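You operate a simulated robot arm through the tools that you are given. There is no shell and no other tool.

Carry out the task below with a simulated robot arm. There is one attempt and no reset: what you move stays moved.

Task
Measure 50 ml of blue water into the cylinder, topping up by dropper.
Fine: pour from the large beaker first; use the orange dropper; put both back. Set down upright: large beaker.

It is judged by the outcome, as a careful person would: the job done as asked, and still so three seconds after it is handed in. It fails if anything else is knocked over, pushed out of place, dropped, spilled or broken.

Robot
A 6-joint arm with a two-finger parallel gripper, fixed in place. Base frame: the origin is on the floor under the middle of its stand, x ahead of it, y to its left, z up; the work surface is at about z = 0.9. Lengths are in m, angles in rad, forces in N, time in s.
With the tool pointing down near the work surface it reaches from about 0.58 to 0.94 m from the base axis. Its first joint turns from -2.601 to 2.601 rad. Payload 3.43 kg.
Tool frame: the origin (TCP) lies between the finger pads and is the grasp point; the fingertips stand 0.034 m ahead of it; z points along the fingers, y is the line along which they close. The gripper opens to 0.128 m. The fingers are 0.024 m wide and 0.012 m thick; the gripper's body (0.048 by 0.13 m) begins 0.096 m behind the TCP.
Orientation is that of the tool frame in the base frame, as a unit quaternion [x, y, z, w]. With the fingers straight down and closing along the base's y, the tool's x points along the base's -x, its y along +y and its z along -z.

Tools
- The arm moves only by the tool step_arm. Its argument "deltas" is a list of rows, each a list of 7 numbers: the shift along the tool's x, y, z in m, then the turn, a rotation vector about the tool's x, y, z in rad, then the finger opening in m, from 0 to 0.128. In form: [[tx, ty, tz, wx, wy, wz, claw], ...]. A call has 1 to 20 rows; each row is the pose to reach, as a shift and turn from the pose commanded when the call began, along the tool's axes at that moment. A row lasts 0.2 s, in which the tool goes at most 0.05 m and 0.15 rad; a call with a longer step from one row to the next is refused whole, and so is a gripper value outside its range. Where a pose cannot be reached the arm comes as near as it can. A force on the tool above 40 N (or 10 N above the force at the start of the call, whichever is more), or a blocked arm, ends the call early, and 0.2 s more pass. Each finger travels about 0.108 m/s and halts on what it meets, pressing with about 39 N; the grip force reading is that of the motor and also rises with nothing between the fingers. The clock runs only during rows and for 0.2 s after the last one: add rows that repeat a pose to give the fingers time. The reply holds the time, the measured pose of the TCP, the force on the tool along the base axes, the opening and the grip force, in the units named above and with some noise, with the torque about the TCP (base axes, N m) and any sound that the robot's microphone picked up, and new pictures: "views" is both (left out), scene, wrist or none.
- Cameras (640 x 400 px; columns grow to the right, rows downward): "scene" is fixed at [0.051, -0.4989, 1.6641]; the picture's right is [0.03, -1.00, 0.00], its down [-0.64, -0.02, -0.77] and it looks along [0.77, 0.02, -0.64] (base axes); focal length 326 px, centre (320, 200). "wrist" rides on the gripper at [0.076, -0.011, -0.16] in the tool frame; the picture's right is [0.15, 0.99, 0.00], its down [-0.88, 0.13, -0.46] and it looks along [-0.45, 0.07, 0.89] (tool axes); focal length 234 px, centre (320, 200). There is no depth. A picture from a camera that has moved, and an enlarged one, comes with that camera's place and axes in the base frame and with its lens.
- slide_trunk(by): slides the trunk up (or, below 0, down) by that many m; the arm rides with it, the base frame stays. It gives what a move gives, with no picture.
- close_up(camera, box): a new picture of the part [left, top, right, bottom] of that camera's present view, enlarged. The clock stands still meanwhile.
- sign_off(): hands the job in; it is judged then, once.

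Nothing tells you positions but the pictures and the camera data. Unless the task says otherwise, let go and move clear before handing in.

The tools are called after "Emit:" as a command line: name --pt "numbers of a row" for each row, then --argument value for the rest, lists and objects as JSON in quotes. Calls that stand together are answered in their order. step_arm: Moves the arm, as the interface text tells. Its arguments: {"type":"object","properties":{"deltas":{"type":"array","items":{"type":"array","items":{"type":"number"}}},"views":{"type":"string","enum":["both","scene","wrist","none"]}},"required":["deltas"]} The other tools are called the same way: slide_trunk (by) moves the trunk up or down; close_up (camera, box) takes an enlarged picture of a part of a camera's view; sign_off () hands the job in.

At the start:

```text
t: 0.0
tool_pos: [0.701, -0.4301, 1.3402]
ee_rot: [0.0, 1.0, 0.0, 0.001]
ft_force: [0.2, 0.7, 0.0]
torque: [-0.05, -0.03, -0.01]
opening: 0.1281
grip_force: 0.2
trunk travel left (down, up): [-0.695, 0.015]
```

scene: 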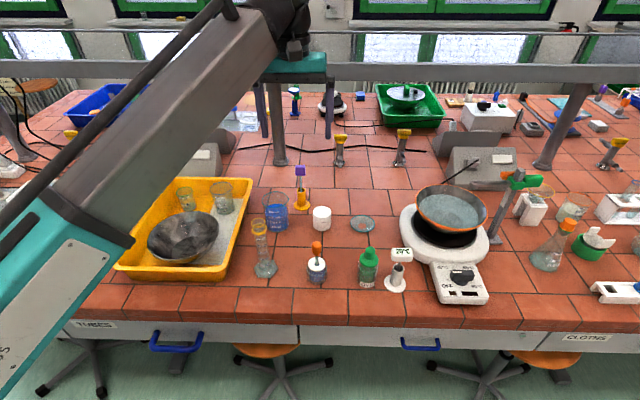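
wrist: 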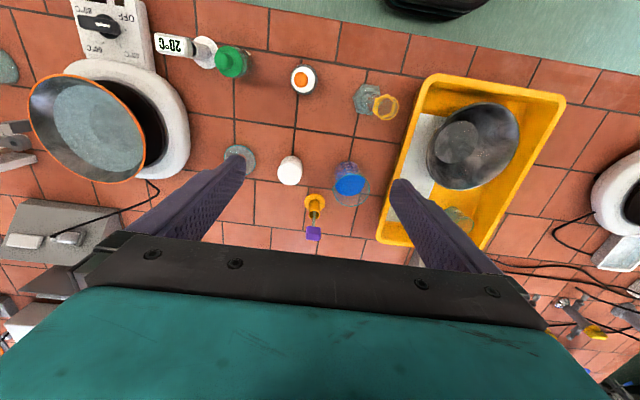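

I see a tiled bench with a yellow tray on the left, a glass cylinder with a yellow collar, a beaker of blue water, a white object, a bottle with an orange dropper, a green bottle, and a hotplate. I'll look closer before moving anything.

Emit:
close_up --camera "scene" --box '[220, 150, 420, 300]'

Emit:
close_up --camera "wrist" --box '[220, 40, 420, 250]'

Emit:
close_up --camera "scene" --box '[240, 210, 340, 285]'

```text
2.67 times, centred on (320, 225) of scene
camera zoom: at [0.051, -0.4989, 1.6641], right [0.03, -1.0, 0.0], down [-0.64, -0.02, -0.77], along [0.77, 0.02, -0.64], focal length 868 px, centre (320, 133)
```

zoom: 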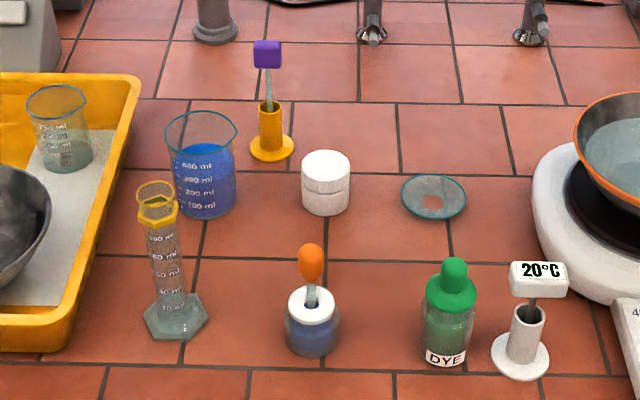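

```text
1.90 times, centred on (320, 145) of wrist
camera zoom: at [0.6259, -0.4415, 1.4997], right [-0.15, 0.99, 0.0], down [0.88, 0.13, 0.46], along [0.45, 0.07, -0.89], focal length 446 px, centre (320, 305)
```

zoom: 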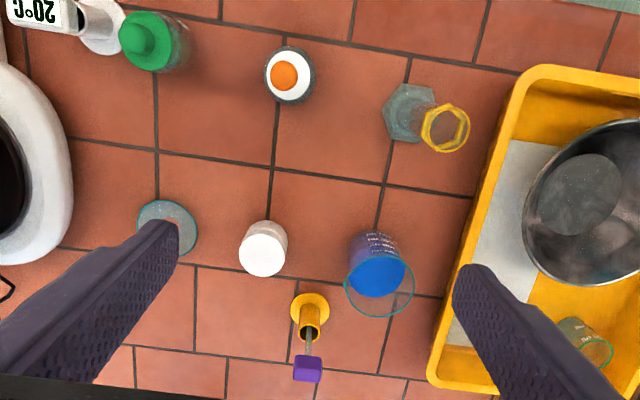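

```text
5.33 times, centred on (290, 248) of scene
camera zoom: at [0.051, -0.4989, 1.6641], right [0.03, -1.0, 0.0], down [-0.64, -0.02, -0.77], along [0.77, 0.02, -0.64], focal length 1737 px, centre (480, -53)
```

zoom: 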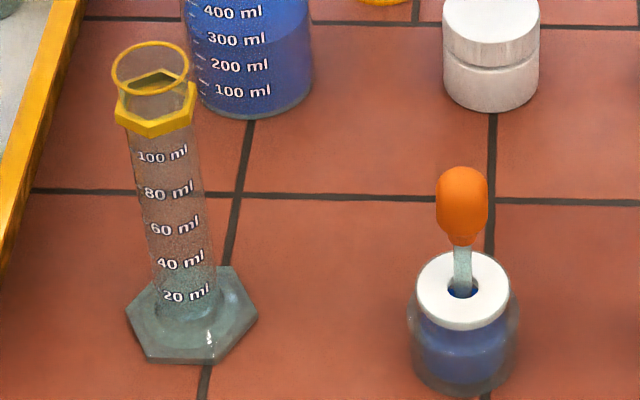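

The blue beaker stands around (0.83, -0.34), the cylinder around (0.64, -0.33) with its rim at z≈1.09, and the orange dropper in its bottle around (0.62, -0.48). I'll zoom in further on these to confirm the details.

Emit:
close_up --camera "scene" --box '[255, 180, 303, 240]'

Emit:
close_up --camera "scene" --box '[245, 212, 285, 282]'

Emit:
close_up --camera "scene" --box '[295, 235, 340, 290]'

Emit:
close_up --camera "wrist" --box '[310, 70, 410, 220]'

```text
6.67 times, centred on (279, 210) of scene
camera zoom: at [0.051, -0.4989, 1.6641], right [0.03, -1.0, 0.0], down [-0.64, -0.02, -0.77], along [0.77, 0.02, -0.64], focal length 2171 px, centre (593, 133)
```

zoom: 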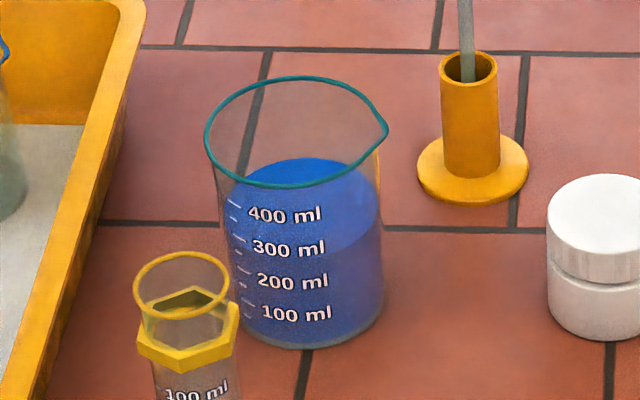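

```text
5.71 times, centred on (265, 247) of scene
camera zoom: at [0.051, -0.4989, 1.6641], right [0.03, -1.0, 0.0], down [-0.64, -0.02, -0.77], along [0.77, 0.02, -0.64], focal length 1861 px, centre (634, -69)
```

zoom: 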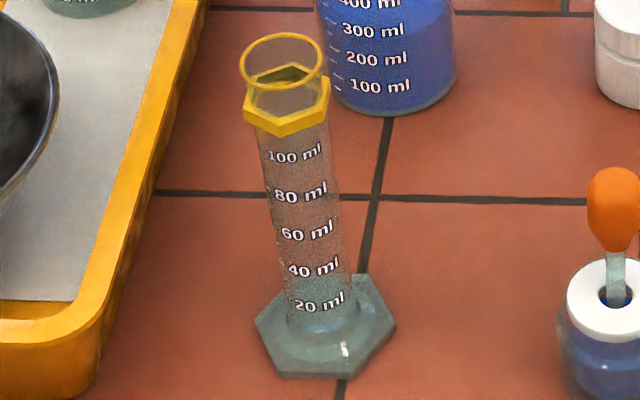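

```text
7.27 times, centred on (318, 262) of scene
camera zoom: at [0.051, -0.4989, 1.6641], right [0.03, -1.0, 0.0], down [-0.64, -0.02, -0.77], along [0.77, 0.02, -0.64], focal length 2368 px, centre (338, -254)
```

zoom: 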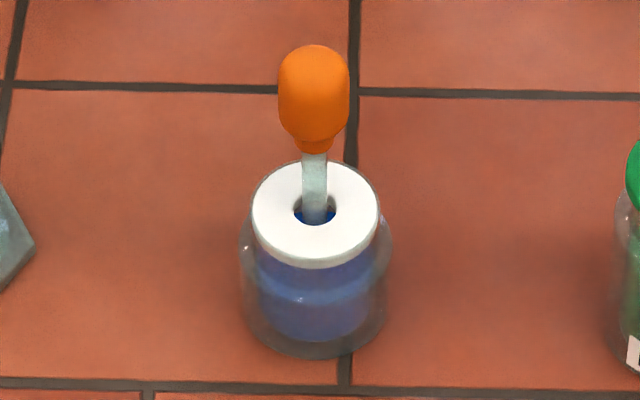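

```text
2.67 times, centred on (360, 145) of wrist
camera zoom: at [0.6259, -0.4415, 1.4997], right [-0.15, 0.99, 0.0], down [0.88, 0.13, 0.46], along [0.45, 0.07, -0.89], focal length 624 px, centre (213, 347)
```

zoom: 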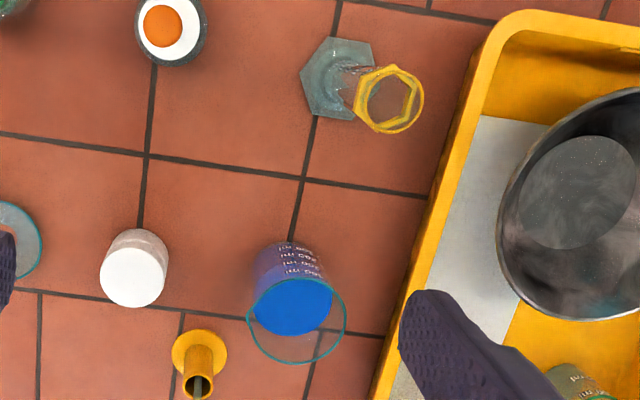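

The beaker holds about 300 ml and its spout faces -y. I plan to grip it with the fingers closing along x, then turn the spout toward the robot to pour. First I'll move above it, turning the tool by 90°.

Emit:
step_arm --pt "-0.011 0.008 0.01 0 0 -0.131 0.128" --pt "-0.0225 0.0155 0.02 0 0 -0.262 0.128" --pt "-0.034 0.023 0.03 0 0 -0.393 0.128" --pt "-0.045 0.031 0.04 0 0 -0.524 0.128" --pt "-0.056 0.039 0.05 0 0 -0.655 0.128" --pt "-0.0675 0.0465 0.06 0 0 -0.786 0.128" --pt "-0.079 0.054 0.07 0 0 -0.917 0.128" --pt "-0.09 0.062 0.08 0 0 -1.047 0.128" --pt "-0.101 0.07 0.09 0 0 -1.178 0.128" --pt "-0.1125 0.0775 0.1 0 0 -1.309 0.128" --pt "-0.124 0.085 0.11 0 0 -1.44 0.128" --pt "-0.135 0.093 0.12 0 0 -1.571 0.128" --pt "-0.135 0.093 0.12 0 0 -1.571 0.128"

```text
t: 2.8
tool_pos: [0.8357, -0.3376, 1.22]
ee_rot: [0.708, -0.706, 0.001, -0.001]
ft_force: [0.1, 0.2, 0.0]
torque: [-0.03, 0.0, -0.01]
opening: 0.1278
grip_force: 0.1
trunk travel left (down, up): [-0.695, 0.015]
camera wrist: at [0.8484, -0.4137, 1.3798], right [-0.99, -0.15, 0.0], down [-0.13, 0.88, 0.46], along [-0.07, 0.45, -0.89], focal length 234 px, centre (320, 200)
```

scene: 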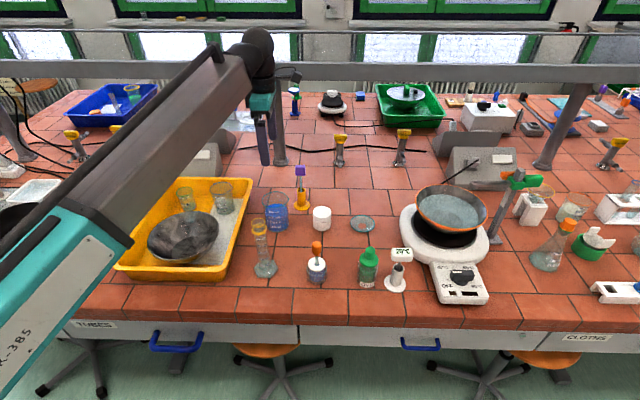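
wrist: 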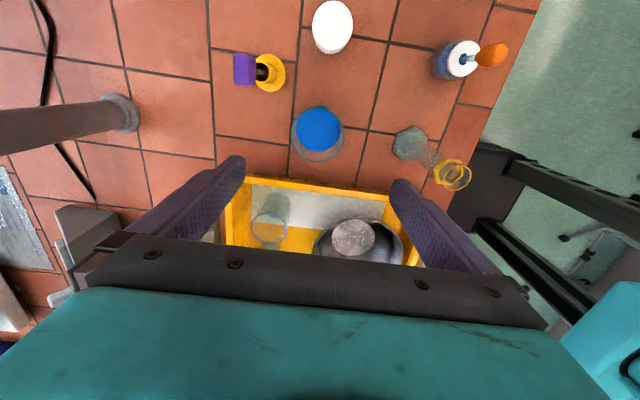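

The arm reached the pose above the beaker. I'll zoom in with the wrist camera to refine the beaker's location before descending.

Emit:
close_up --camera "wrist" --box '[270, 80, 370, 180]'

Emit:
close_up --camera "wrist" --box '[380, 20, 520, 200]'

```text
4.00 times, centred on (320, 130) of wrist
camera zoom: at [0.8484, -0.4137, 1.3798], right [-0.99, -0.15, 0.0], down [-0.13, 0.88, 0.46], along [-0.07, 0.45, -0.89], focal length 937 px, centre (320, 480)
```

zoom: 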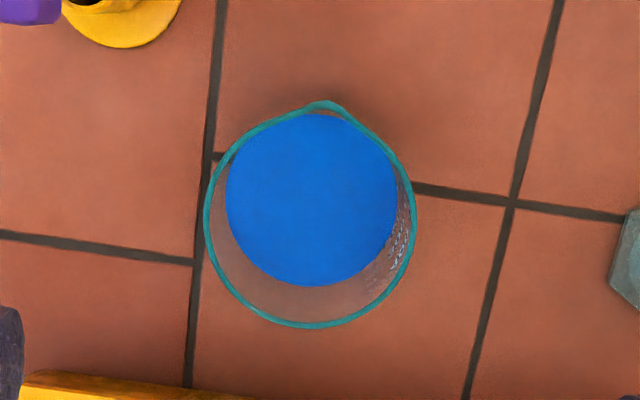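

```text
2.22 times, centred on (450, 110) of wrist
camera zoom: at [0.8484, -0.4137, 1.3798], right [-0.99, -0.15, 0.0], down [-0.13, 0.88, 0.46], along [-0.07, 0.45, -0.89], focal length 520 px, centre (31, 400)
```

zoom: 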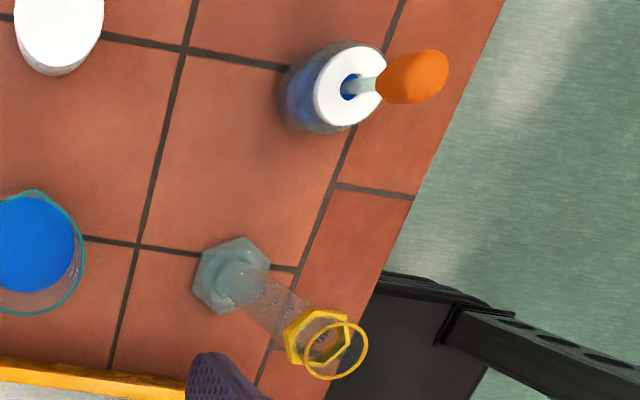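

The beaker centre is at about (0.839, -0.338), with the spout pointing straight along -y. I'll lower the open gripper around it.

Emit:
step_arm --pt "0 -0.002 0.03 0 0 0 0.128" --pt "0 -0.0025 0.06 0 0 0 0.128" --pt "0 -0.0025 0.09 0 0 0 0.128" --pt "0 -0.0025 0.12 0 0 0 0.128" --pt "0 -0.0025 0.15 0 0 0 0.128" --pt "0 -0.0025 0.18 0 0 0 0.128" --pt "0 -0.0025 0.21 0 0 0 0.128" --pt "0 -0.0025 0.24 0 0 0 0.128" --pt "0 -0.0025 0.268 0 0 0 0.128" --pt "0 -0.0025 0.268 0 0 0 0.128"

```text
t: 5.0
tool_pos: [0.8386, -0.3385, 0.9532]
ee_rot: [-0.707, 0.707, -0.001, 0.001]
ft_force: [-0.1, 1.1, 0.1]
torque: [0.0, -0.02, 0.03]
opening: 0.128
grip_force: 0.2
trunk travel left (down, up): [-0.695, 0.015]
camera wrist: at [0.8515, -0.4136, 1.112], right [-0.99, -0.15, 0.0], down [-0.13, 0.88, 0.46], along [-0.07, 0.45, -0.89], focal length 234 px, centre (320, 200)
```

scene: 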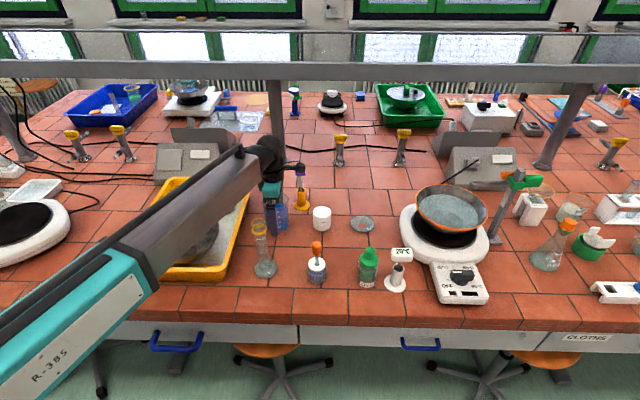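
wrist: 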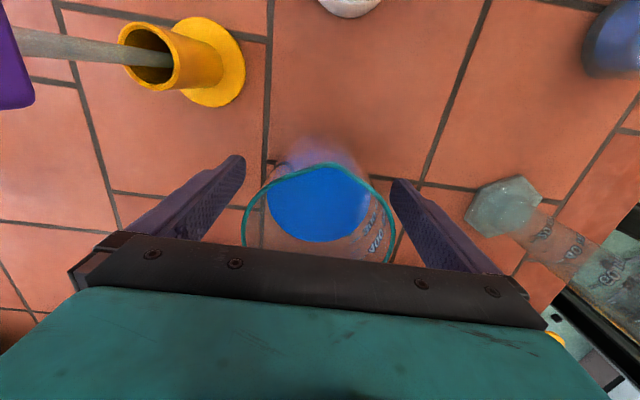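

The fingers straddle the beaker symmetrically. I'll close on it now.

Emit:
step_arm --pt "0 0 0 0 0 0 0.1" --pt "0 0 0 0 0 0 0.085" --pt "0 0 0 0 0 0 0.075" --pt "0 0 0 0 0 0 0.065" --pt "0 0 0 0 0 0 0.06" --pt "0 0 0 0 0 0 0.06" --views "wrist"

```text
t: 6.4
tool_pos: [0.84, -0.3378, 0.9522]
ee_rot: [-0.707, 0.707, -0.001, 0.001]
ft_force: [1.8, 0.2, 0.0]
torque: [-0.03, 0.1, -0.02]
opening: 0.0769
grip_force: 38.8
trunk travel left (down, up): [-0.695, 0.015]
camera wrist: at [0.8517, -0.4136, 1.1122], right [-0.99, -0.15, 0.0], down [-0.13, 0.88, 0.46], along [-0.07, 0.45, -0.89], focal length 234 px, centre (320, 200)
```

wrist: 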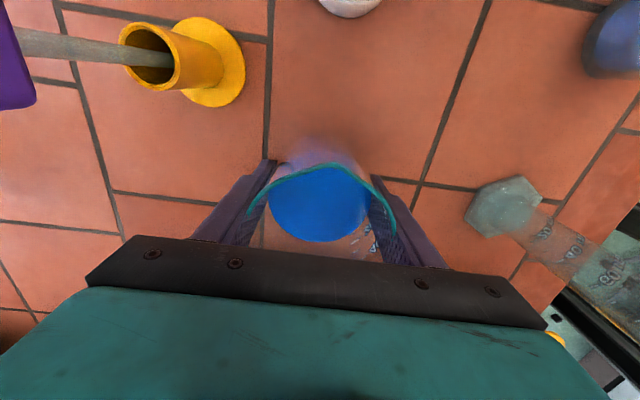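

The beaker is held firmly (opening 0.077). I'll lift it slowly and straight up.

Emit:
step_arm --pt "0 0 -0.005 0 0 0 0.06" --pt "0 0 -0.015 0 0 0 0.06" --pt "0 0 -0.03 0 0 0 0.06" --pt "0 0 -0.05 0 0 0 0.06" --pt "0 0 -0.07 0 0 0 0.06" --pt "0 0 -0.09 0 0 0 0.06" --pt "0 0 -0.11 0 0 0 0.06" --pt "0 0 -0.13 0 0 0 0.06" --pt "0 0 -0.15 0 0 0 0.06" --pt "0 0 -0.17 0 0 0 0.06" --pt "0 0 -0.19 0 0 0 0.06" --pt "0 0 -0.21 0 0 0 0.06" --pt "0 0 -0.23 0 0 0 0.06" --pt "0 0 -0.245 0 0 0 0.06" --pt "0 0 -0.255 0 0 0 0.06" --pt "0 0 -0.258 0 0 0 0.06"

```text
t: 9.8
tool_pos: [0.8394, -0.3375, 1.2096]
ee_rot: [0.708, -0.707, 0.0, 0.0]
ft_force: [-0.5, -0.3, -4.3]
torque: [-0.02, -0.02, 0.0]
opening: 0.0767
grip_force: 38.7
trunk travel left (down, up): [-0.695, 0.015]
camera wrist: at [0.8511, -0.4136, 1.3698], right [-0.99, -0.15, 0.0], down [-0.13, 0.88, 0.46], along [-0.07, 0.45, -0.89], focal length 234 px, centre (320, 200)
```

scene: 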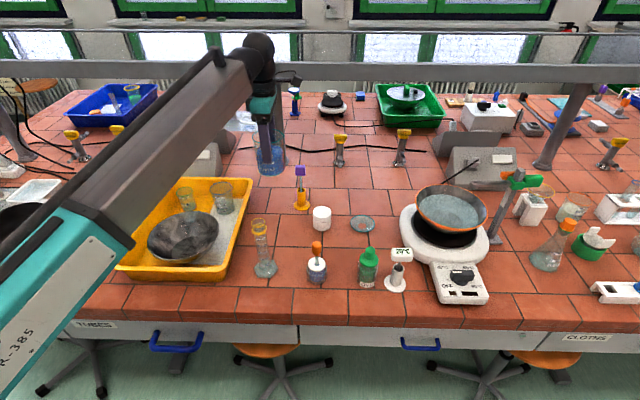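
wrist: 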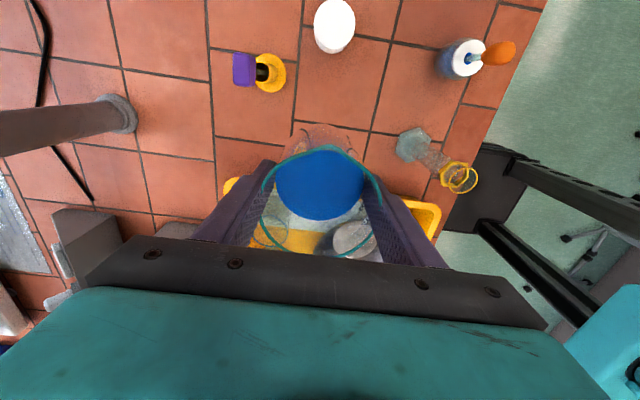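

The beaker is up and steady, weighing about 4.3 N. I'll yaw it about 117° so the spout points back toward the robot, and bring it level to a spot short of the cylinder.

Emit:
step_arm --pt "0.001 0.004 0 0 0 0.07 0.06" --pt "0.002 0.01 0 0 0 0.18 0.06" --pt "0.004 0.018 0 0 0 0.31 0.06" --pt "0.005 0.027 0 0 0 0.44 0.06" --pt "0.007 0.036 0 0 0 0.57 0.06" --pt "0.009 0.045 0 0 0 0.7 0.06" --pt "0.01 0.054 0 0 0 0.83 0.06" --pt "0.012 0.063 0 0 0 0.96 0.06" --pt "0.014 0.072 0 0 0 1.09 0.06" --pt "0.016 0.081 0 0 0 1.22 0.06" --pt "0.018 0.09 0 0 0 1.35 0.06" --pt "0.019 0.098 0 0 0 1.48 0.06" --pt "0.021 0.106 0 0 0 1.61 0.06" --pt "0.022 0.113 0 0 0 1.74 0.06" --pt "0.023 0.118 0 0 0 1.86 0.06" --pt "0.024 0.121 0 0 0 1.96 0.06" --pt "0.024 0.123 0 0 0 2.02 0.06" --pt "0.024 0.123 0 0 0 2.042 0.06" --pt "0.024 0.123 0 0 0 2.042 0.06"

```text
t: 12.8
tool_pos: [0.7285, -0.3595, 1.2088]
ee_rot: [0.074, 0.997, -0.001, 0.004]
ft_force: [2.7, -1.4, -6.7]
torque: [0.14, 0.06, 0.07]
opening: 0.0765
grip_force: 39.3
trunk travel left (down, up): [-0.695, 0.015]
stopped in row 15: the force on the tool passed its limit at 54 N (the readings are from after the stop); the commanded pose is now the measured one
camera wrist: at [0.6523, -0.3592, 1.368], right [0.0, 1.0, 0.0], down [0.89, 0.0, 0.46], along [0.46, 0.0, -0.89], focal length 234 px, centre (320, 200)
```

scene: 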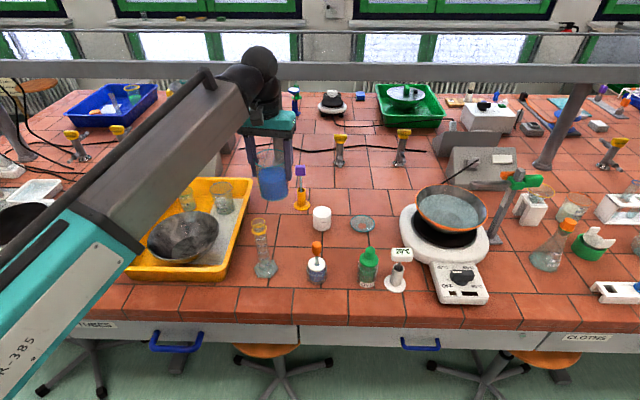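
wrist: 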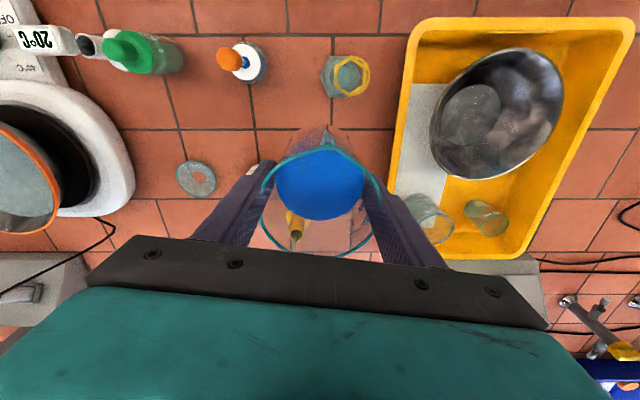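

The call stopped on a force spike of 54 N, though nothing stands near the beaker at that height. It may have been a wrist joint limit or a jerk. I'll hold still, re-read the force and check for spills.

Emit:
step_arm --pt "0 0 0 0 0 0 0.06" --pt "0 0 0 0 0 0 0.06" --views "none"

Emit:
close_up --camera "scene" --box '[180, 30, 340, 210]'

Emit:
close_up --camera "wrist" --box '[220, 30, 420, 260]'

Emit:
close_up --camera "scene" --box '[230, 170, 350, 290]'

```text
t: 13.4
tool_pos: [0.7281, -0.3593, 1.2099]
ee_rot: [0.075, 0.997, -0.001, 0.005]
ft_force: [1.2, -1.1, -8.1]
torque: [0.25, 0.05, 0.11]
opening: 0.0769
grip_force: 39.3
trunk travel left (down, up): [-0.695, 0.015]
```

```text
2.22 times, centred on (260, 120) of scene
camera zoom: at [0.051, -0.4989, 1.6641], right [0.03, -1.0, 0.0], down [-0.64, -0.02, -0.77], along [0.77, 0.02, -0.64], focal length 724 px, centre (453, 378)
```

zoom: 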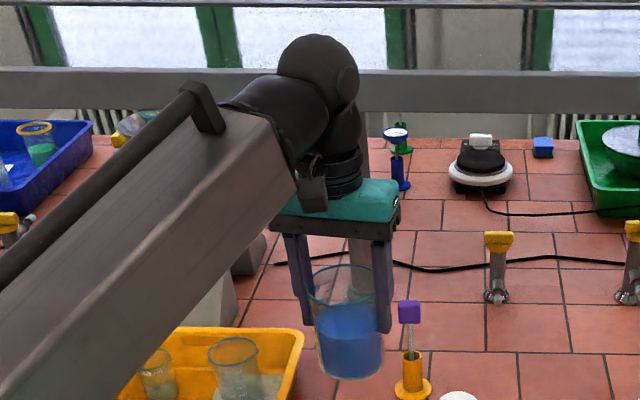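

```text
1.74 times, centred on (320, 145) of wrist
camera zoom: at [0.6521, -0.3592, 1.3686], right [0.0, 1.0, 0.0], down [0.89, 0.0, 0.46], along [0.46, 0.0, -0.89], focal length 407 px, centre (320, 296)
```

zoom: 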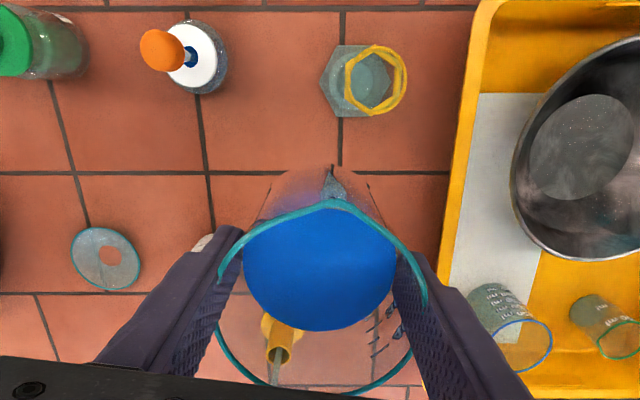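

```text
3.33 times, centred on (290, 230) of scene
camera zoom: at [0.051, -0.4989, 1.6641], right [0.03, -1.0, 0.0], down [-0.64, -0.02, -0.77], along [0.77, 0.02, -0.64], focal length 1086 px, centre (420, 100)
```

zoom: 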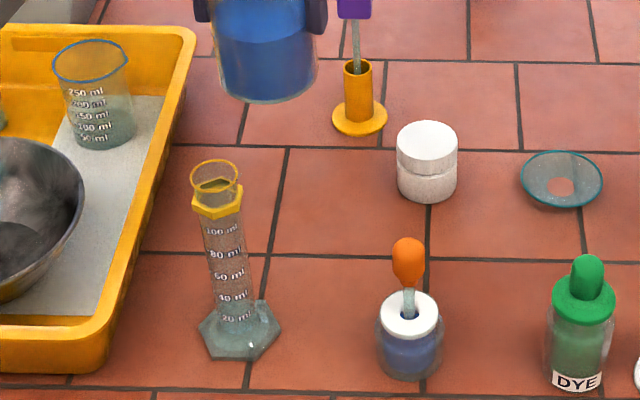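

The zoom shows the wrist-camera box touching the forearm when it faces the robot, so that yaw is not usable. The beaker is intact with nothing spilled. I'll turn back to the grasp orientation (spout toward -y) and pour toward -y from the tray side of the cylinder instead.

Emit:
step_arm --pt "0 0 0 0 0 -0.05 0.06" --pt "0 0 0 0 0 -0.16 0.06" --pt "0 0 0 0 0 -0.29 0.06" --pt "0 0 0 0 0 -0.42 0.06" --pt "0 0 0 0 0 -0.55 0.06" --pt "0 0 0 0 0 -0.68 0.06" --pt "0 0 0 0 0 -0.81 0.06" --pt "0 0 0 0 0 -0.94 0.06" --pt "0 0 0 0 0 -1.07 0.06" --pt "0 0 0 0 0 -1.2 0.06" --pt "0 0 0 0 0 -1.33 0.06" --pt "0 0 0 0 0 -1.46 0.06" --pt "0 0 0 0 0 -1.58 0.06" --pt "0 0 0 0 0 -1.67 0.06" --pt "0 0 0 0 0 -1.715 0.06" --pt "0 0 0 0 0 -1.721 0.06"

```text
t: 16.8
tool_pos: [0.7282, -0.3596, 1.2106]
ee_rot: [0.708, -0.706, 0.004, -0.001]
ft_force: [-0.5, 0.4, -4.1]
torque: [-0.01, -0.02, -0.02]
opening: 0.0767
grip_force: 39.8
trunk travel left (down, up): [-0.695, 0.015]
camera wrist: at [0.7397, -0.4352, 1.3695], right [-0.99, -0.15, -0.01], down [-0.14, 0.88, 0.45], along [-0.06, 0.45, -0.89], focal length 234 px, centre (320, 200)
```

scene: 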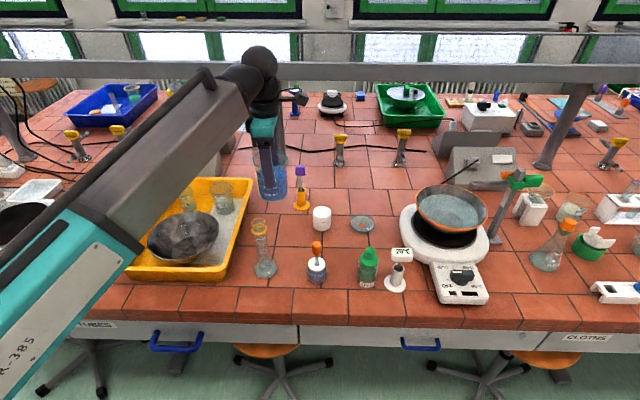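
wrist: 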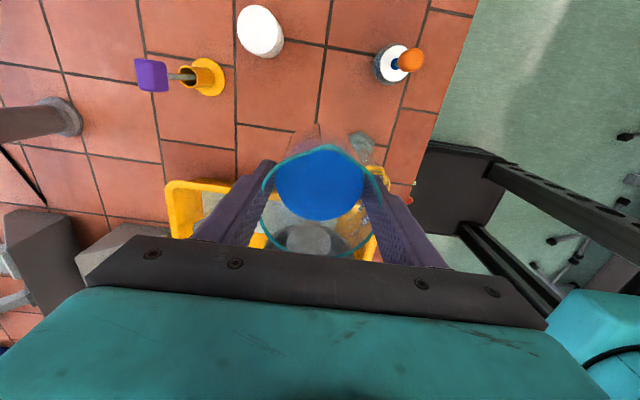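

The force is back to normal. Now I'll translate to the pre-pour spot on the +y side of the cylinder, keeping the beaker upright and high.

Emit:
step_arm --pt "-0.003 0.002 0 0 0 0 0.06" --pt "-0.01 0.007 0 0 0 0 0.06" --pt "-0.02 0.015 0 0 0 0 0.06" --pt "-0.032 0.024 0 0 0 0 0.06" --pt "-0.045 0.034 0 0 0 0 0.06" --pt "-0.058 0.043 0 0 0 0 0.06" --pt "-0.071 0.053 0 0 0 0 0.06" --pt "-0.083 0.062 0 0 0 0 0.06" --pt "-0.093 0.069 0 0 0 0 0.06" --pt "-0.1 0.074 0 0 0 0 0.06" --pt "-0.104 0.077 0 0 0 0 0.06" --pt "-0.105 0.078 0 0 0 0 0.06" --pt "-0.105 0.078 0 0 0 0 0.06"

```text
t: 19.6
tool_pos: [0.6502, -0.2541, 1.2082]
ee_rot: [0.709, -0.706, 0.004, -0.001]
ft_force: [-0.2, 0.0, -4.0]
torque: [0.01, 0.0, -0.03]
opening: 0.0766
grip_force: 38.7
trunk travel left (down, up): [-0.695, 0.015]
camera wrist: at [0.6614, -0.3299, 1.3684], right [-0.99, -0.15, -0.01], down [-0.13, 0.88, 0.45], along [-0.06, 0.45, -0.89], focal length 234 px, centre (320, 200)
```

scene: 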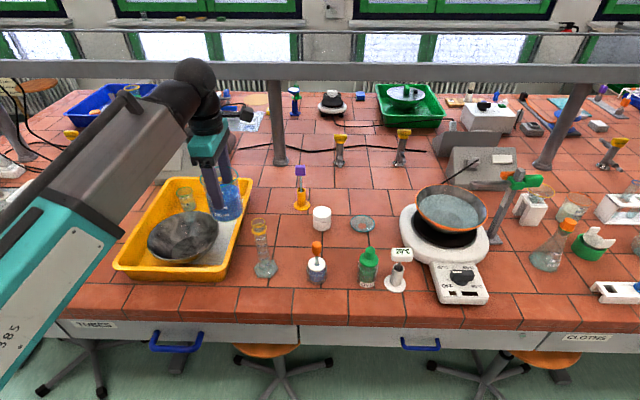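
wrist: 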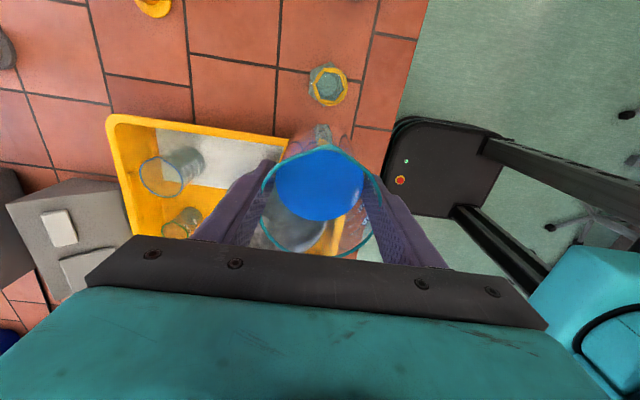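

The scene camera now has a clear view of the cylinder, and the wrist camera is nearly above its mouth. I'll zoom in to pin down the mouth position.

Emit:
close_up --camera "wrist" --box '[290, 50, 370, 130]'

Emit:
close_up --camera "wrist" --box '[240, 100, 400, 260]'

Emit:
close_up --camera "scene" --box '[180, 90, 290, 290]'

```text
5.00 times, centred on (330, 90) of wrist
camera zoom: at [0.6614, -0.3299, 1.3684], right [-0.99, -0.15, -0.01], down [-0.13, 0.88, 0.45], along [-0.06, 0.45, -0.89], focal length 1171 px, centre (270, 750)
```

zoom: 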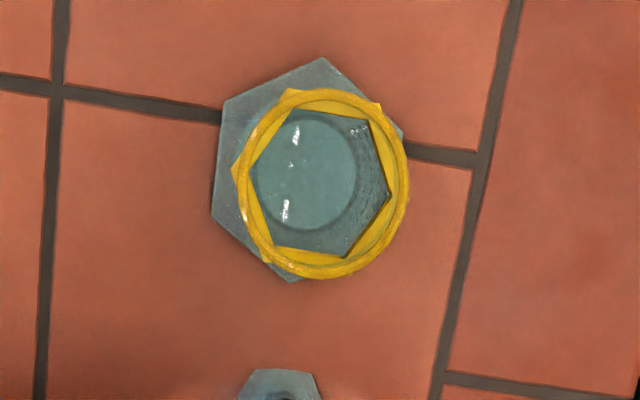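

```text
2.50 times, centred on (320, 180) of wrist
camera zoom: at [0.6614, -0.3299, 1.3684], right [-0.99, -0.15, -0.01], down [-0.13, 0.88, 0.45], along [-0.06, 0.45, -0.89], focal length 585 px, centre (320, 250)
```

zoom: 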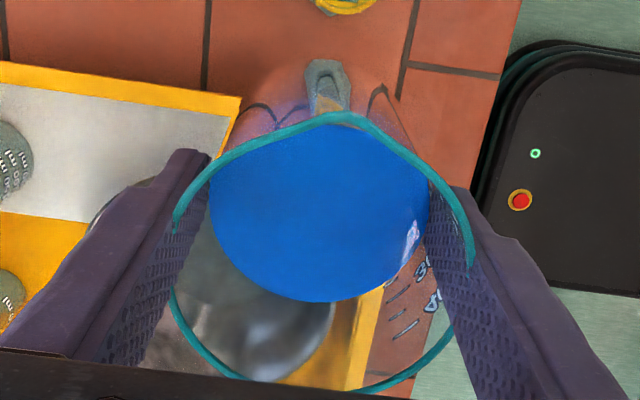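

```text
2.00 times, centred on (235, 190) of scene
camera zoom: at [0.051, -0.4989, 1.6641], right [0.03, -1.0, 0.0], down [-0.64, -0.02, -0.77], along [0.77, 0.02, -0.64], focal length 651 px, centre (490, 220)
```

zoom: 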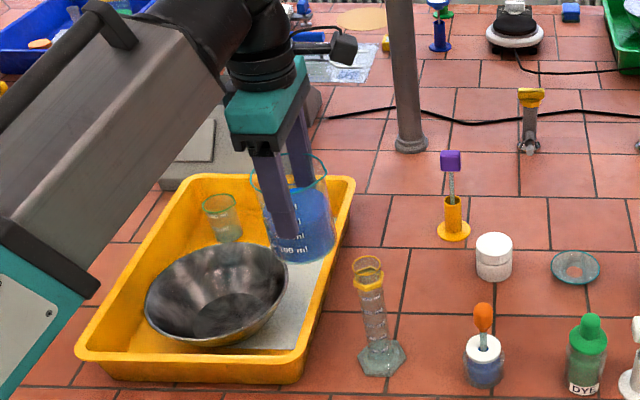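

The cylinder mouth is at about (0.651, -0.327). The beaker has slid about 4 cm down within the grip since the lift and has been stable since, with its rim only about 2 cm above the TCP. Before pouring I'll test a modest 0.4 rad tilt, well below the pouring angle, to see whether the beaker follows the gripper.

Emit:
step_arm --pt "0 0 0 0 -0.03 0 0.06" --pt "0 0 0 0 -0.08 0 0.06" --pt "0 0 0 0 -0.14 0 0.06" --pt "0 0 0 0 -0.2 0 0.06" --pt "0 0 0 0 -0.26 0 0.06" --pt "0 0 0 0 -0.32 0 0.06" --pt "0 0 0 0 -0.37 0 0.06" --pt "0 0 0 0 -0.4 0 0.06" --pt "0 0 0 0 -0.4 0 0.06"

Emit:
close_up --camera "scene" --box '[180, 90, 290, 290]'

```text
t: 21.6
tool_pos: [0.6567, -0.2511, 1.1939]
ee_rot: [0.694, -0.693, -0.131, -0.145]
ft_force: [0.3, -0.5, -4.1]
torque: [0.0, 0.0, -0.03]
opening: 0.0769
grip_force: 38.9
out of reach, approached as far as the arm can: row 7, 8, 9
trunk travel left (down, up): [-0.695, 0.015]
camera wrist: at [0.6671, -0.3827, 1.3137], right [-0.99, -0.13, -0.07], down [-0.14, 0.64, 0.76], along [-0.05, 0.76, -0.65], focal length 234 px, centre (320, 200)
```

scene: 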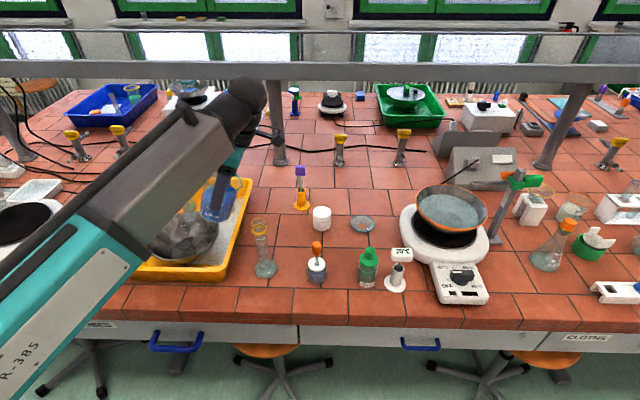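
wrist: 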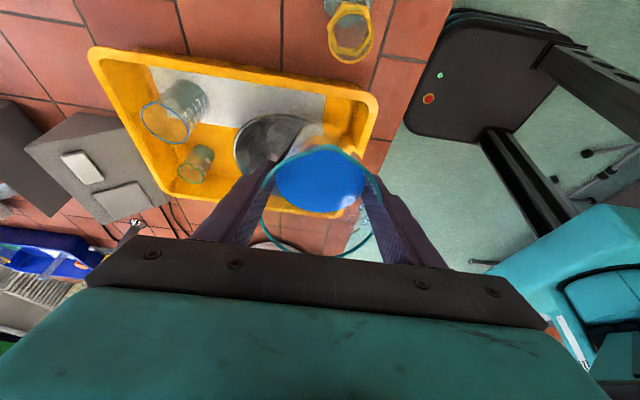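

```text
2.00 times, centred on (235, 190) of scene
camera zoom: at [0.051, -0.4989, 1.6641], right [0.03, -1.0, 0.0], down [-0.64, -0.02, -0.77], along [0.77, 0.02, -0.64], focal length 651 px, centre (490, 220)
```

zoom: 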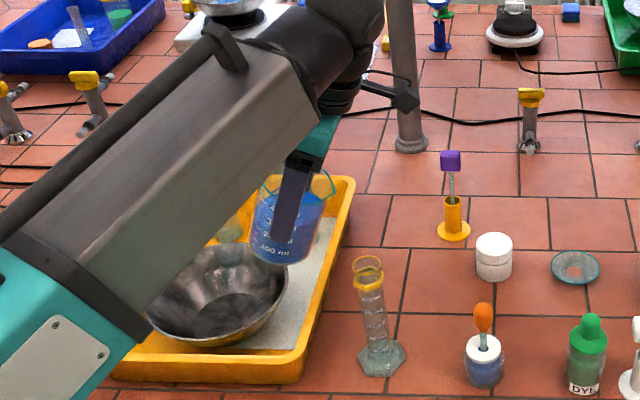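

The beaker follows the tilt, but the arm runs out of reach for this pour direction at about 0.39 rad. I'll level it out, return the beaker to its place, and regrasp it with the gripper flipped so the camera faces outward.

Emit:
step_arm --pt "0 0 0 0 0.05 0 0.06" --pt "0 0 0 0 0.11 0 0.06" --pt "0 0 0 0 0.17 0 0.06" --pt "0 0 0 0 0.23 0 0.06" --pt "0 0 0 0 0.29 0 0.06" --pt "0 0 0 0 0.35 0 0.06" --pt "0 0 0 0 0.39 0 0.06" --pt "0 0 0 0 0.395 0 0.06"

```text
t: 23.4
tool_pos: [0.6575, -0.2515, 1.1946]
ee_rot: [0.707, -0.707, 0.002, -0.003]
ft_force: [-0.3, -0.1, -4.4]
torque: [-0.06, -0.01, 0.01]
opening: 0.0767
grip_force: 38.7
trunk travel left (down, up): [-0.695, 0.015]
camera wrist: at [0.669, -0.3278, 1.3547], right [-0.99, -0.15, -0.01], down [-0.13, 0.88, 0.46], along [-0.06, 0.45, -0.89], focal length 234 px, centre (320, 200)
```

scene: 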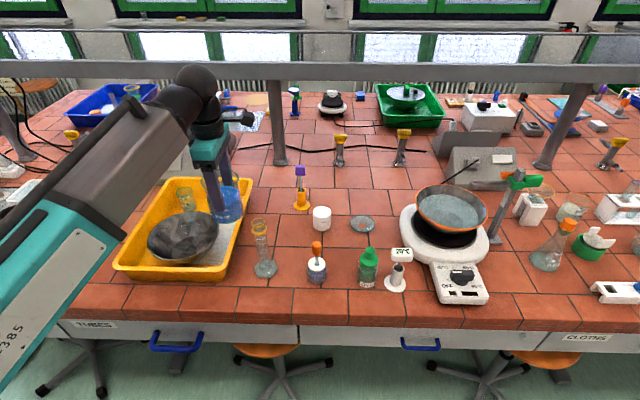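
wrist: 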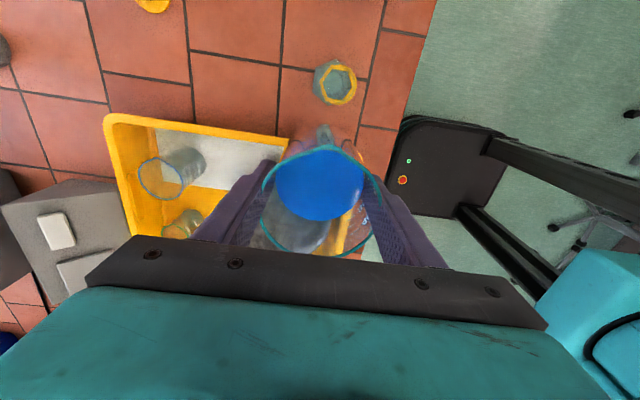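

The beaker is level again. I'll carry it back above its original place.

Emit:
step_arm --pt "0.002 -0.004 -0.002 0 0 0 0.06" --pt "0.006 -0.012 -0.005 0 0 0 0.06" --pt "0.013 -0.027 -0.01 0 0 0 0.06" --pt "0.022 -0.045 -0.01 0 0 0 0.06" --pt "0.031 -0.064 -0.01 0 0 0 0.06" --pt "0.04 -0.083 -0.01 0 0 0 0.06" --pt "0.049 -0.102 -0.01 0 0 0 0.06" --pt "0.058 -0.121 -0.01 0 0 0 0.06" --pt "0.066 -0.139 -0.01 0 0 0 0.06" --pt "0.074 -0.156 -0.01 0 0 0 0.06" --pt "0.081 -0.17 -0.01 0 0 0 0.06" --pt "0.085 -0.178 -0.01 0 0 0 0.06" --pt "0.0865 -0.1815 -0.01 0 0 0 0.06" --pt "0.0865 -0.1815 -0.01 0 0 0 0.06"

Emit:
close_up --camera "wrist" --box '[220, 80, 420, 280]'

```text
t: 26.4
tool_pos: [0.8403, -0.3383, 1.2063]
ee_rot: [0.707, -0.707, 0.002, -0.003]
ft_force: [-0.3, -0.1, -4.7]
torque: [-0.01, 0.02, -0.01]
opening: 0.0762
grip_force: 38.8
trunk travel left (down, up): [-0.695, 0.015]
camera wrist: at [0.8507, -0.4144, 1.3658], right [-0.99, -0.15, -0.01], down [-0.13, 0.88, 0.46], along [-0.06, 0.45, -0.89], focal length 234 px, centre (320, 200)
```

scene: 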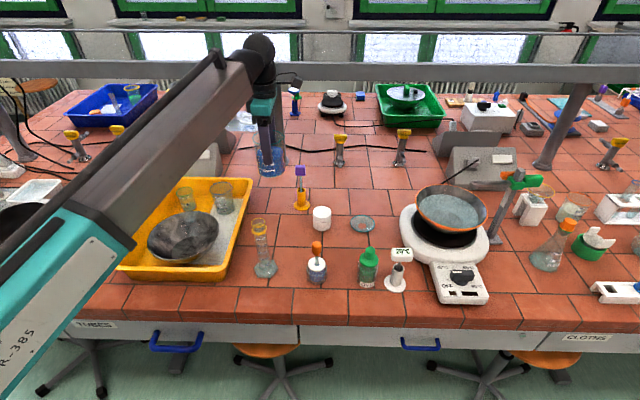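
wrist: 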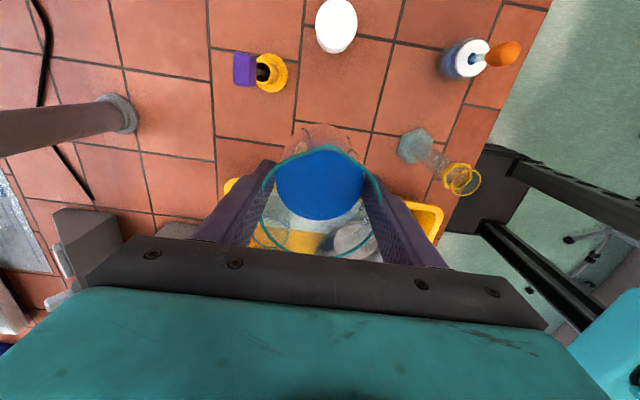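

```text
2.00 times, centred on (320, 180) of wrist
camera zoom: at [0.8507, -0.4144, 1.3658], right [-0.99, -0.15, -0.01], down [-0.13, 0.88, 0.46], along [-0.06, 0.45, -0.89], focal length 468 px, centre (320, 240)
```

zoom: 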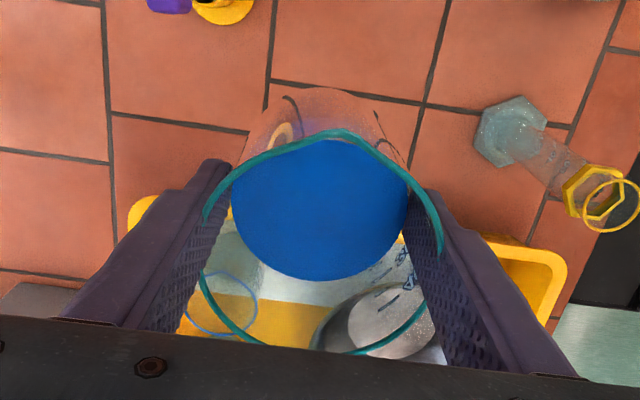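

It's back above its spot. I'll lower it in two stages, the second one slow, until it touches the bench.

Emit:
step_arm --pt "0 0 0.005 0 0 0 0.06" --pt "0 0 0.02 0 0 0 0.06" --pt "0 0 0.04 0 0 0 0.06" --pt "0 0 0.06 0 0 0 0.06" --pt "0 0 0.08 0 0 0 0.06" --pt "0 0 0.1 0 0 0 0.06" --pt "0 0 0.12 0 0 0 0.06" --pt "0 0 0.14 0 0 0 0.06" --pt "0 0 0.16 0 0 0 0.06" --pt "0 0 0.18 0 0 0 0.06" --pt "0 0 0.195 0 0 0 0.06" --pt "0 0 0.202 0 0 0 0.06" --pt "0 0 0.202 0 0 0 0.06"

Emit:
close_up --camera "scene" --box '[230, 130, 330, 260]'

```text
t: 29.2
tool_pos: [0.8412, -0.3373, 1.0052]
ee_rot: [0.708, -0.707, 0.002, -0.004]
ft_force: [-0.3, 0.1, -4.4]
torque: [-0.06, -0.03, -0.02]
opening: 0.0766
grip_force: 38.8
trunk travel left (down, up): [-0.695, 0.015]
camera wrist: at [0.8523, -0.4142, 1.1639], right [-0.99, -0.15, -0.01], down [-0.13, 0.88, 0.46], along [-0.06, 0.45, -0.89], focal length 234 px, centre (320, 200)
```

scene: 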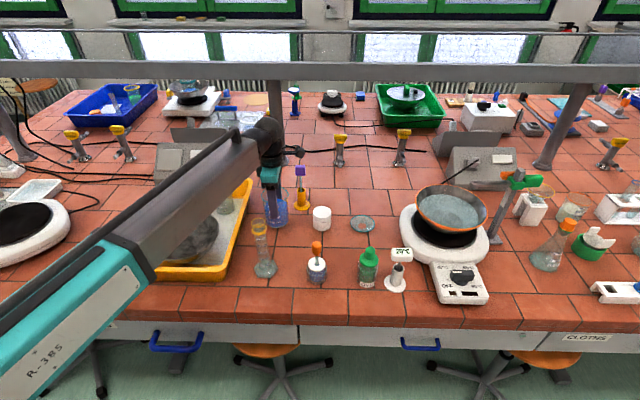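
wrist: 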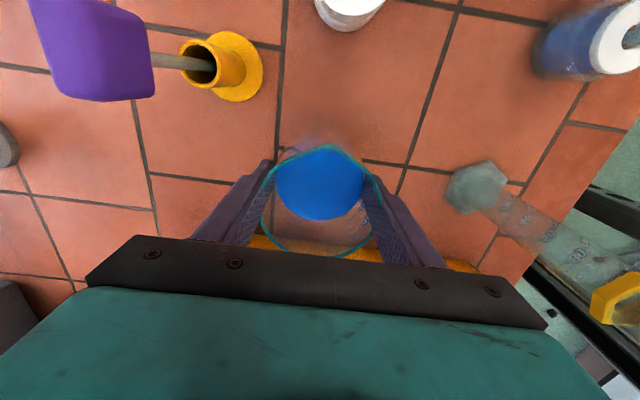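

```text
3.08 times, centred on (280, 195) of scene
camera zoom: at [0.051, -0.4989, 1.6641], right [0.03, -1.0, 0.0], down [-0.64, -0.02, -0.77], along [0.77, 0.02, -0.64], focal length 1002 px, centre (443, 215)
```

zoom: 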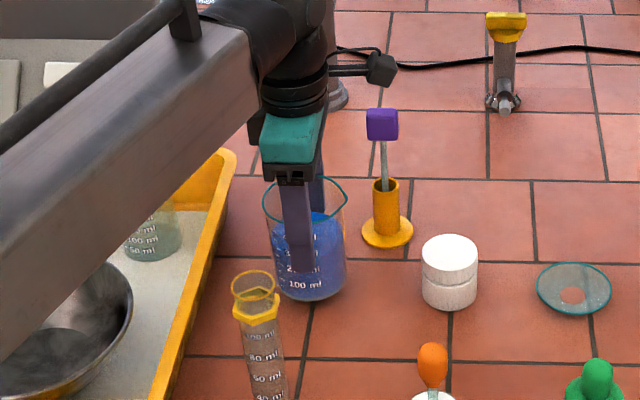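

The bottom should be about 1.5 cm above the bench. I'll lower it in small steps and watch the force.

Emit:
step_arm --pt "0 0 0.003 0 0 0 0.06" --pt "0 0 0.006 0 0 0 0.06" --pt "0 0 0.009 0 0 0 0.06" --pt "0 0 0.011 0 0 0 0.06" --pt "0 0 0.011 0 0 0 0.06" --views "none"

```text
t: 30.4
tool_pos: [0.8413, -0.3377, 0.9936]
ee_rot: [0.708, -0.706, 0.002, -0.004]
ft_force: [0.2, -0.4, -4.7]
torque: [0.01, 0.01, 0.0]
opening: 0.0767
grip_force: 39.0
trunk travel left (down, up): [-0.695, 0.015]
```

Emit:
step_arm --pt "0 0 0.001 0 0 0 0.06" --pt "0 0 0.002 0 0 0 0.06" --pt "0 0 0.002 0 0 0 0.06" --views "none"

Emit:
close_up --camera "scene" --box '[255, 180, 303, 240]'

```text
t: 31.2
tool_pos: [0.8396, -0.3378, 0.9911]
ee_rot: [0.707, -0.707, 0.002, -0.004]
ft_force: [0.5, -0.5, -5.3]
torque: [-0.02, 0.0, 0.03]
opening: 0.0764
grip_force: 39.3
trunk travel left (down, up): [-0.695, 0.015]
```

```text
6.67 times, centred on (279, 210) of scene
camera zoom: at [0.051, -0.4989, 1.6641], right [0.03, -1.0, 0.0], down [-0.64, -0.02, -0.77], along [0.77, 0.02, -0.64], focal length 2171 px, centre (593, 133)
```

zoom: 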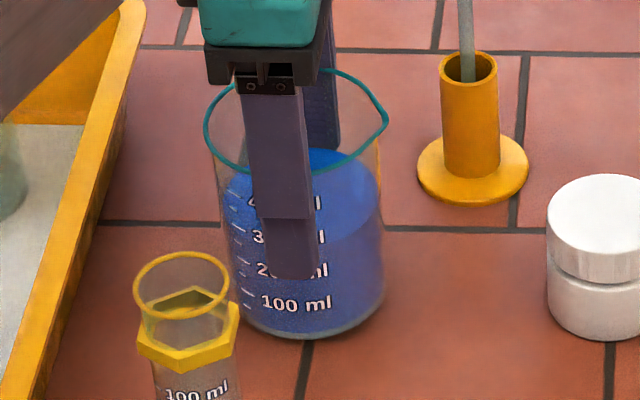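

The bottom edge is still about 5 mm above where it started. I'll keep lowering in small steps.

Emit:
step_arm --pt "0 0 0.001 0 0 0 0.06" --pt "0 0 0.002 0 0 0 0.06" --pt "0 0 0.003 0 0 0 0.06" --pt "0 0 0.003 0 0 0 0.06" --views "none"

Emit:
close_up --camera "scene" --box '[255, 180, 303, 240]'

```text
t: 32.2
tool_pos: [0.8406, -0.338, 0.9884]
ee_rot: [0.708, -0.706, 0.002, -0.003]
ft_force: [0.7, 0.7, -3.4]
torque: [0.0, -0.03, 0.02]
opening: 0.0769
grip_force: 39.2
trunk travel left (down, up): [-0.695, 0.015]
```

```text
6.67 times, centred on (279, 210) of scene
camera zoom: at [0.051, -0.4989, 1.6641], right [0.03, -1.0, 0.0], down [-0.64, -0.02, -0.77], along [0.77, 0.02, -0.64], focal length 2171 px, centre (593, 133)
```

zoom: 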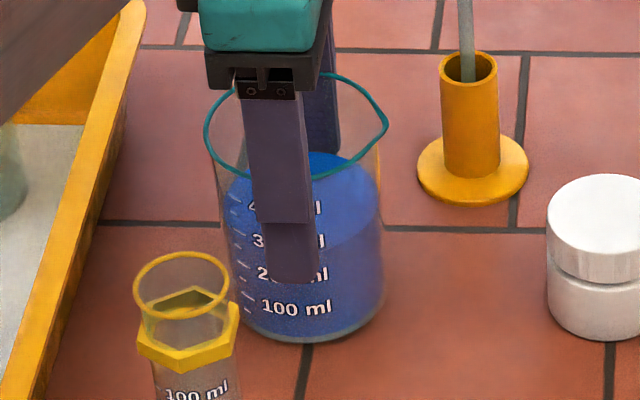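

Still about 3–4 mm to go, so I'll continue.

Emit:
step_arm --pt "0 0 0.001 0 0 0 0.06" --pt "0 0 0.002 0 0 0 0.06" --pt "0 0 0.003 0 0 0 0.06" --pt "0 0 0.003 0 0 0 0.06" --views "none"

Emit:
close_up --camera "scene" --box '[255, 180, 303, 240]'

```text
t: 33.2
tool_pos: [0.8402, -0.3367, 0.9852]
ee_rot: [0.709, -0.706, 0.002, -0.004]
ft_force: [-0.3, -0.1, -4.2]
torque: [-0.05, 0.01, -0.04]
opening: 0.0767
grip_force: 38.7
trunk travel left (down, up): [-0.695, 0.015]
```

```text
6.67 times, centred on (279, 210) of scene
camera zoom: at [0.051, -0.4989, 1.6641], right [0.03, -1.0, 0.0], down [-0.64, -0.02, -0.77], along [0.77, 0.02, -0.64], focal length 2171 px, centre (593, 133)
```

zoom: 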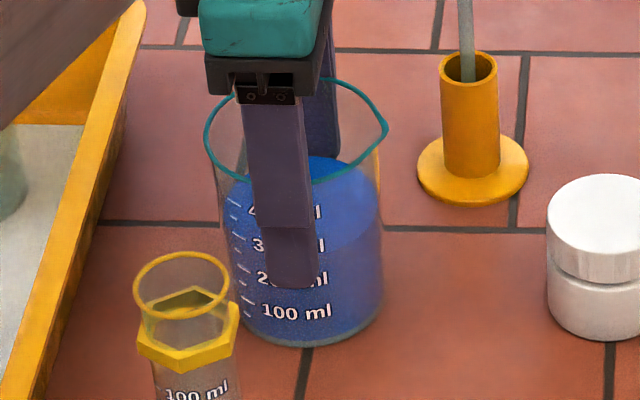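

Emit:
step_arm --pt "0 0 0.001 0 0 0 0.06" --pt "0 0 0.002 0 0 0 0.06" --pt "0 0 0.002 0 0 0 0.06" --views "none"

Emit:
close_up --camera "scene" --box '[255, 180, 303, 240]'

```text
t: 34.0
tool_pos: [0.8406, -0.3374, 0.9855]
ee_rot: [0.708, -0.706, 0.002, -0.004]
ft_force: [2.1, 1.1, 6.8]
torque: [0.04, 0.26, -0.02]
opening: 0.0766
grip_force: 39.1
trunk travel left (down, up): [-0.695, 0.015]
```

```text
6.67 times, centred on (279, 210) of scene
camera zoom: at [0.051, -0.4989, 1.6641], right [0.03, -1.0, 0.0], down [-0.64, -0.02, -0.77], along [0.77, 0.02, -0.64], focal length 2171 px, centre (593, 133)
```

zoom: 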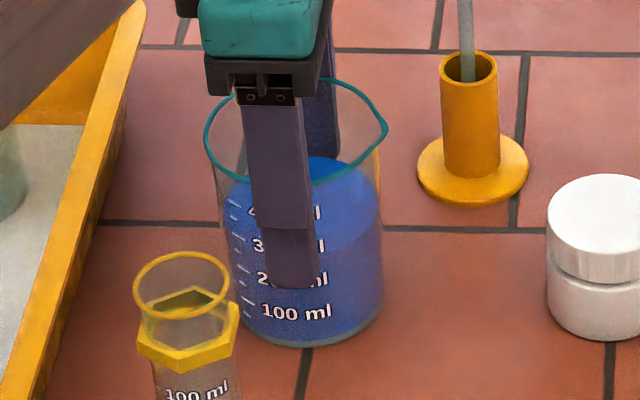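

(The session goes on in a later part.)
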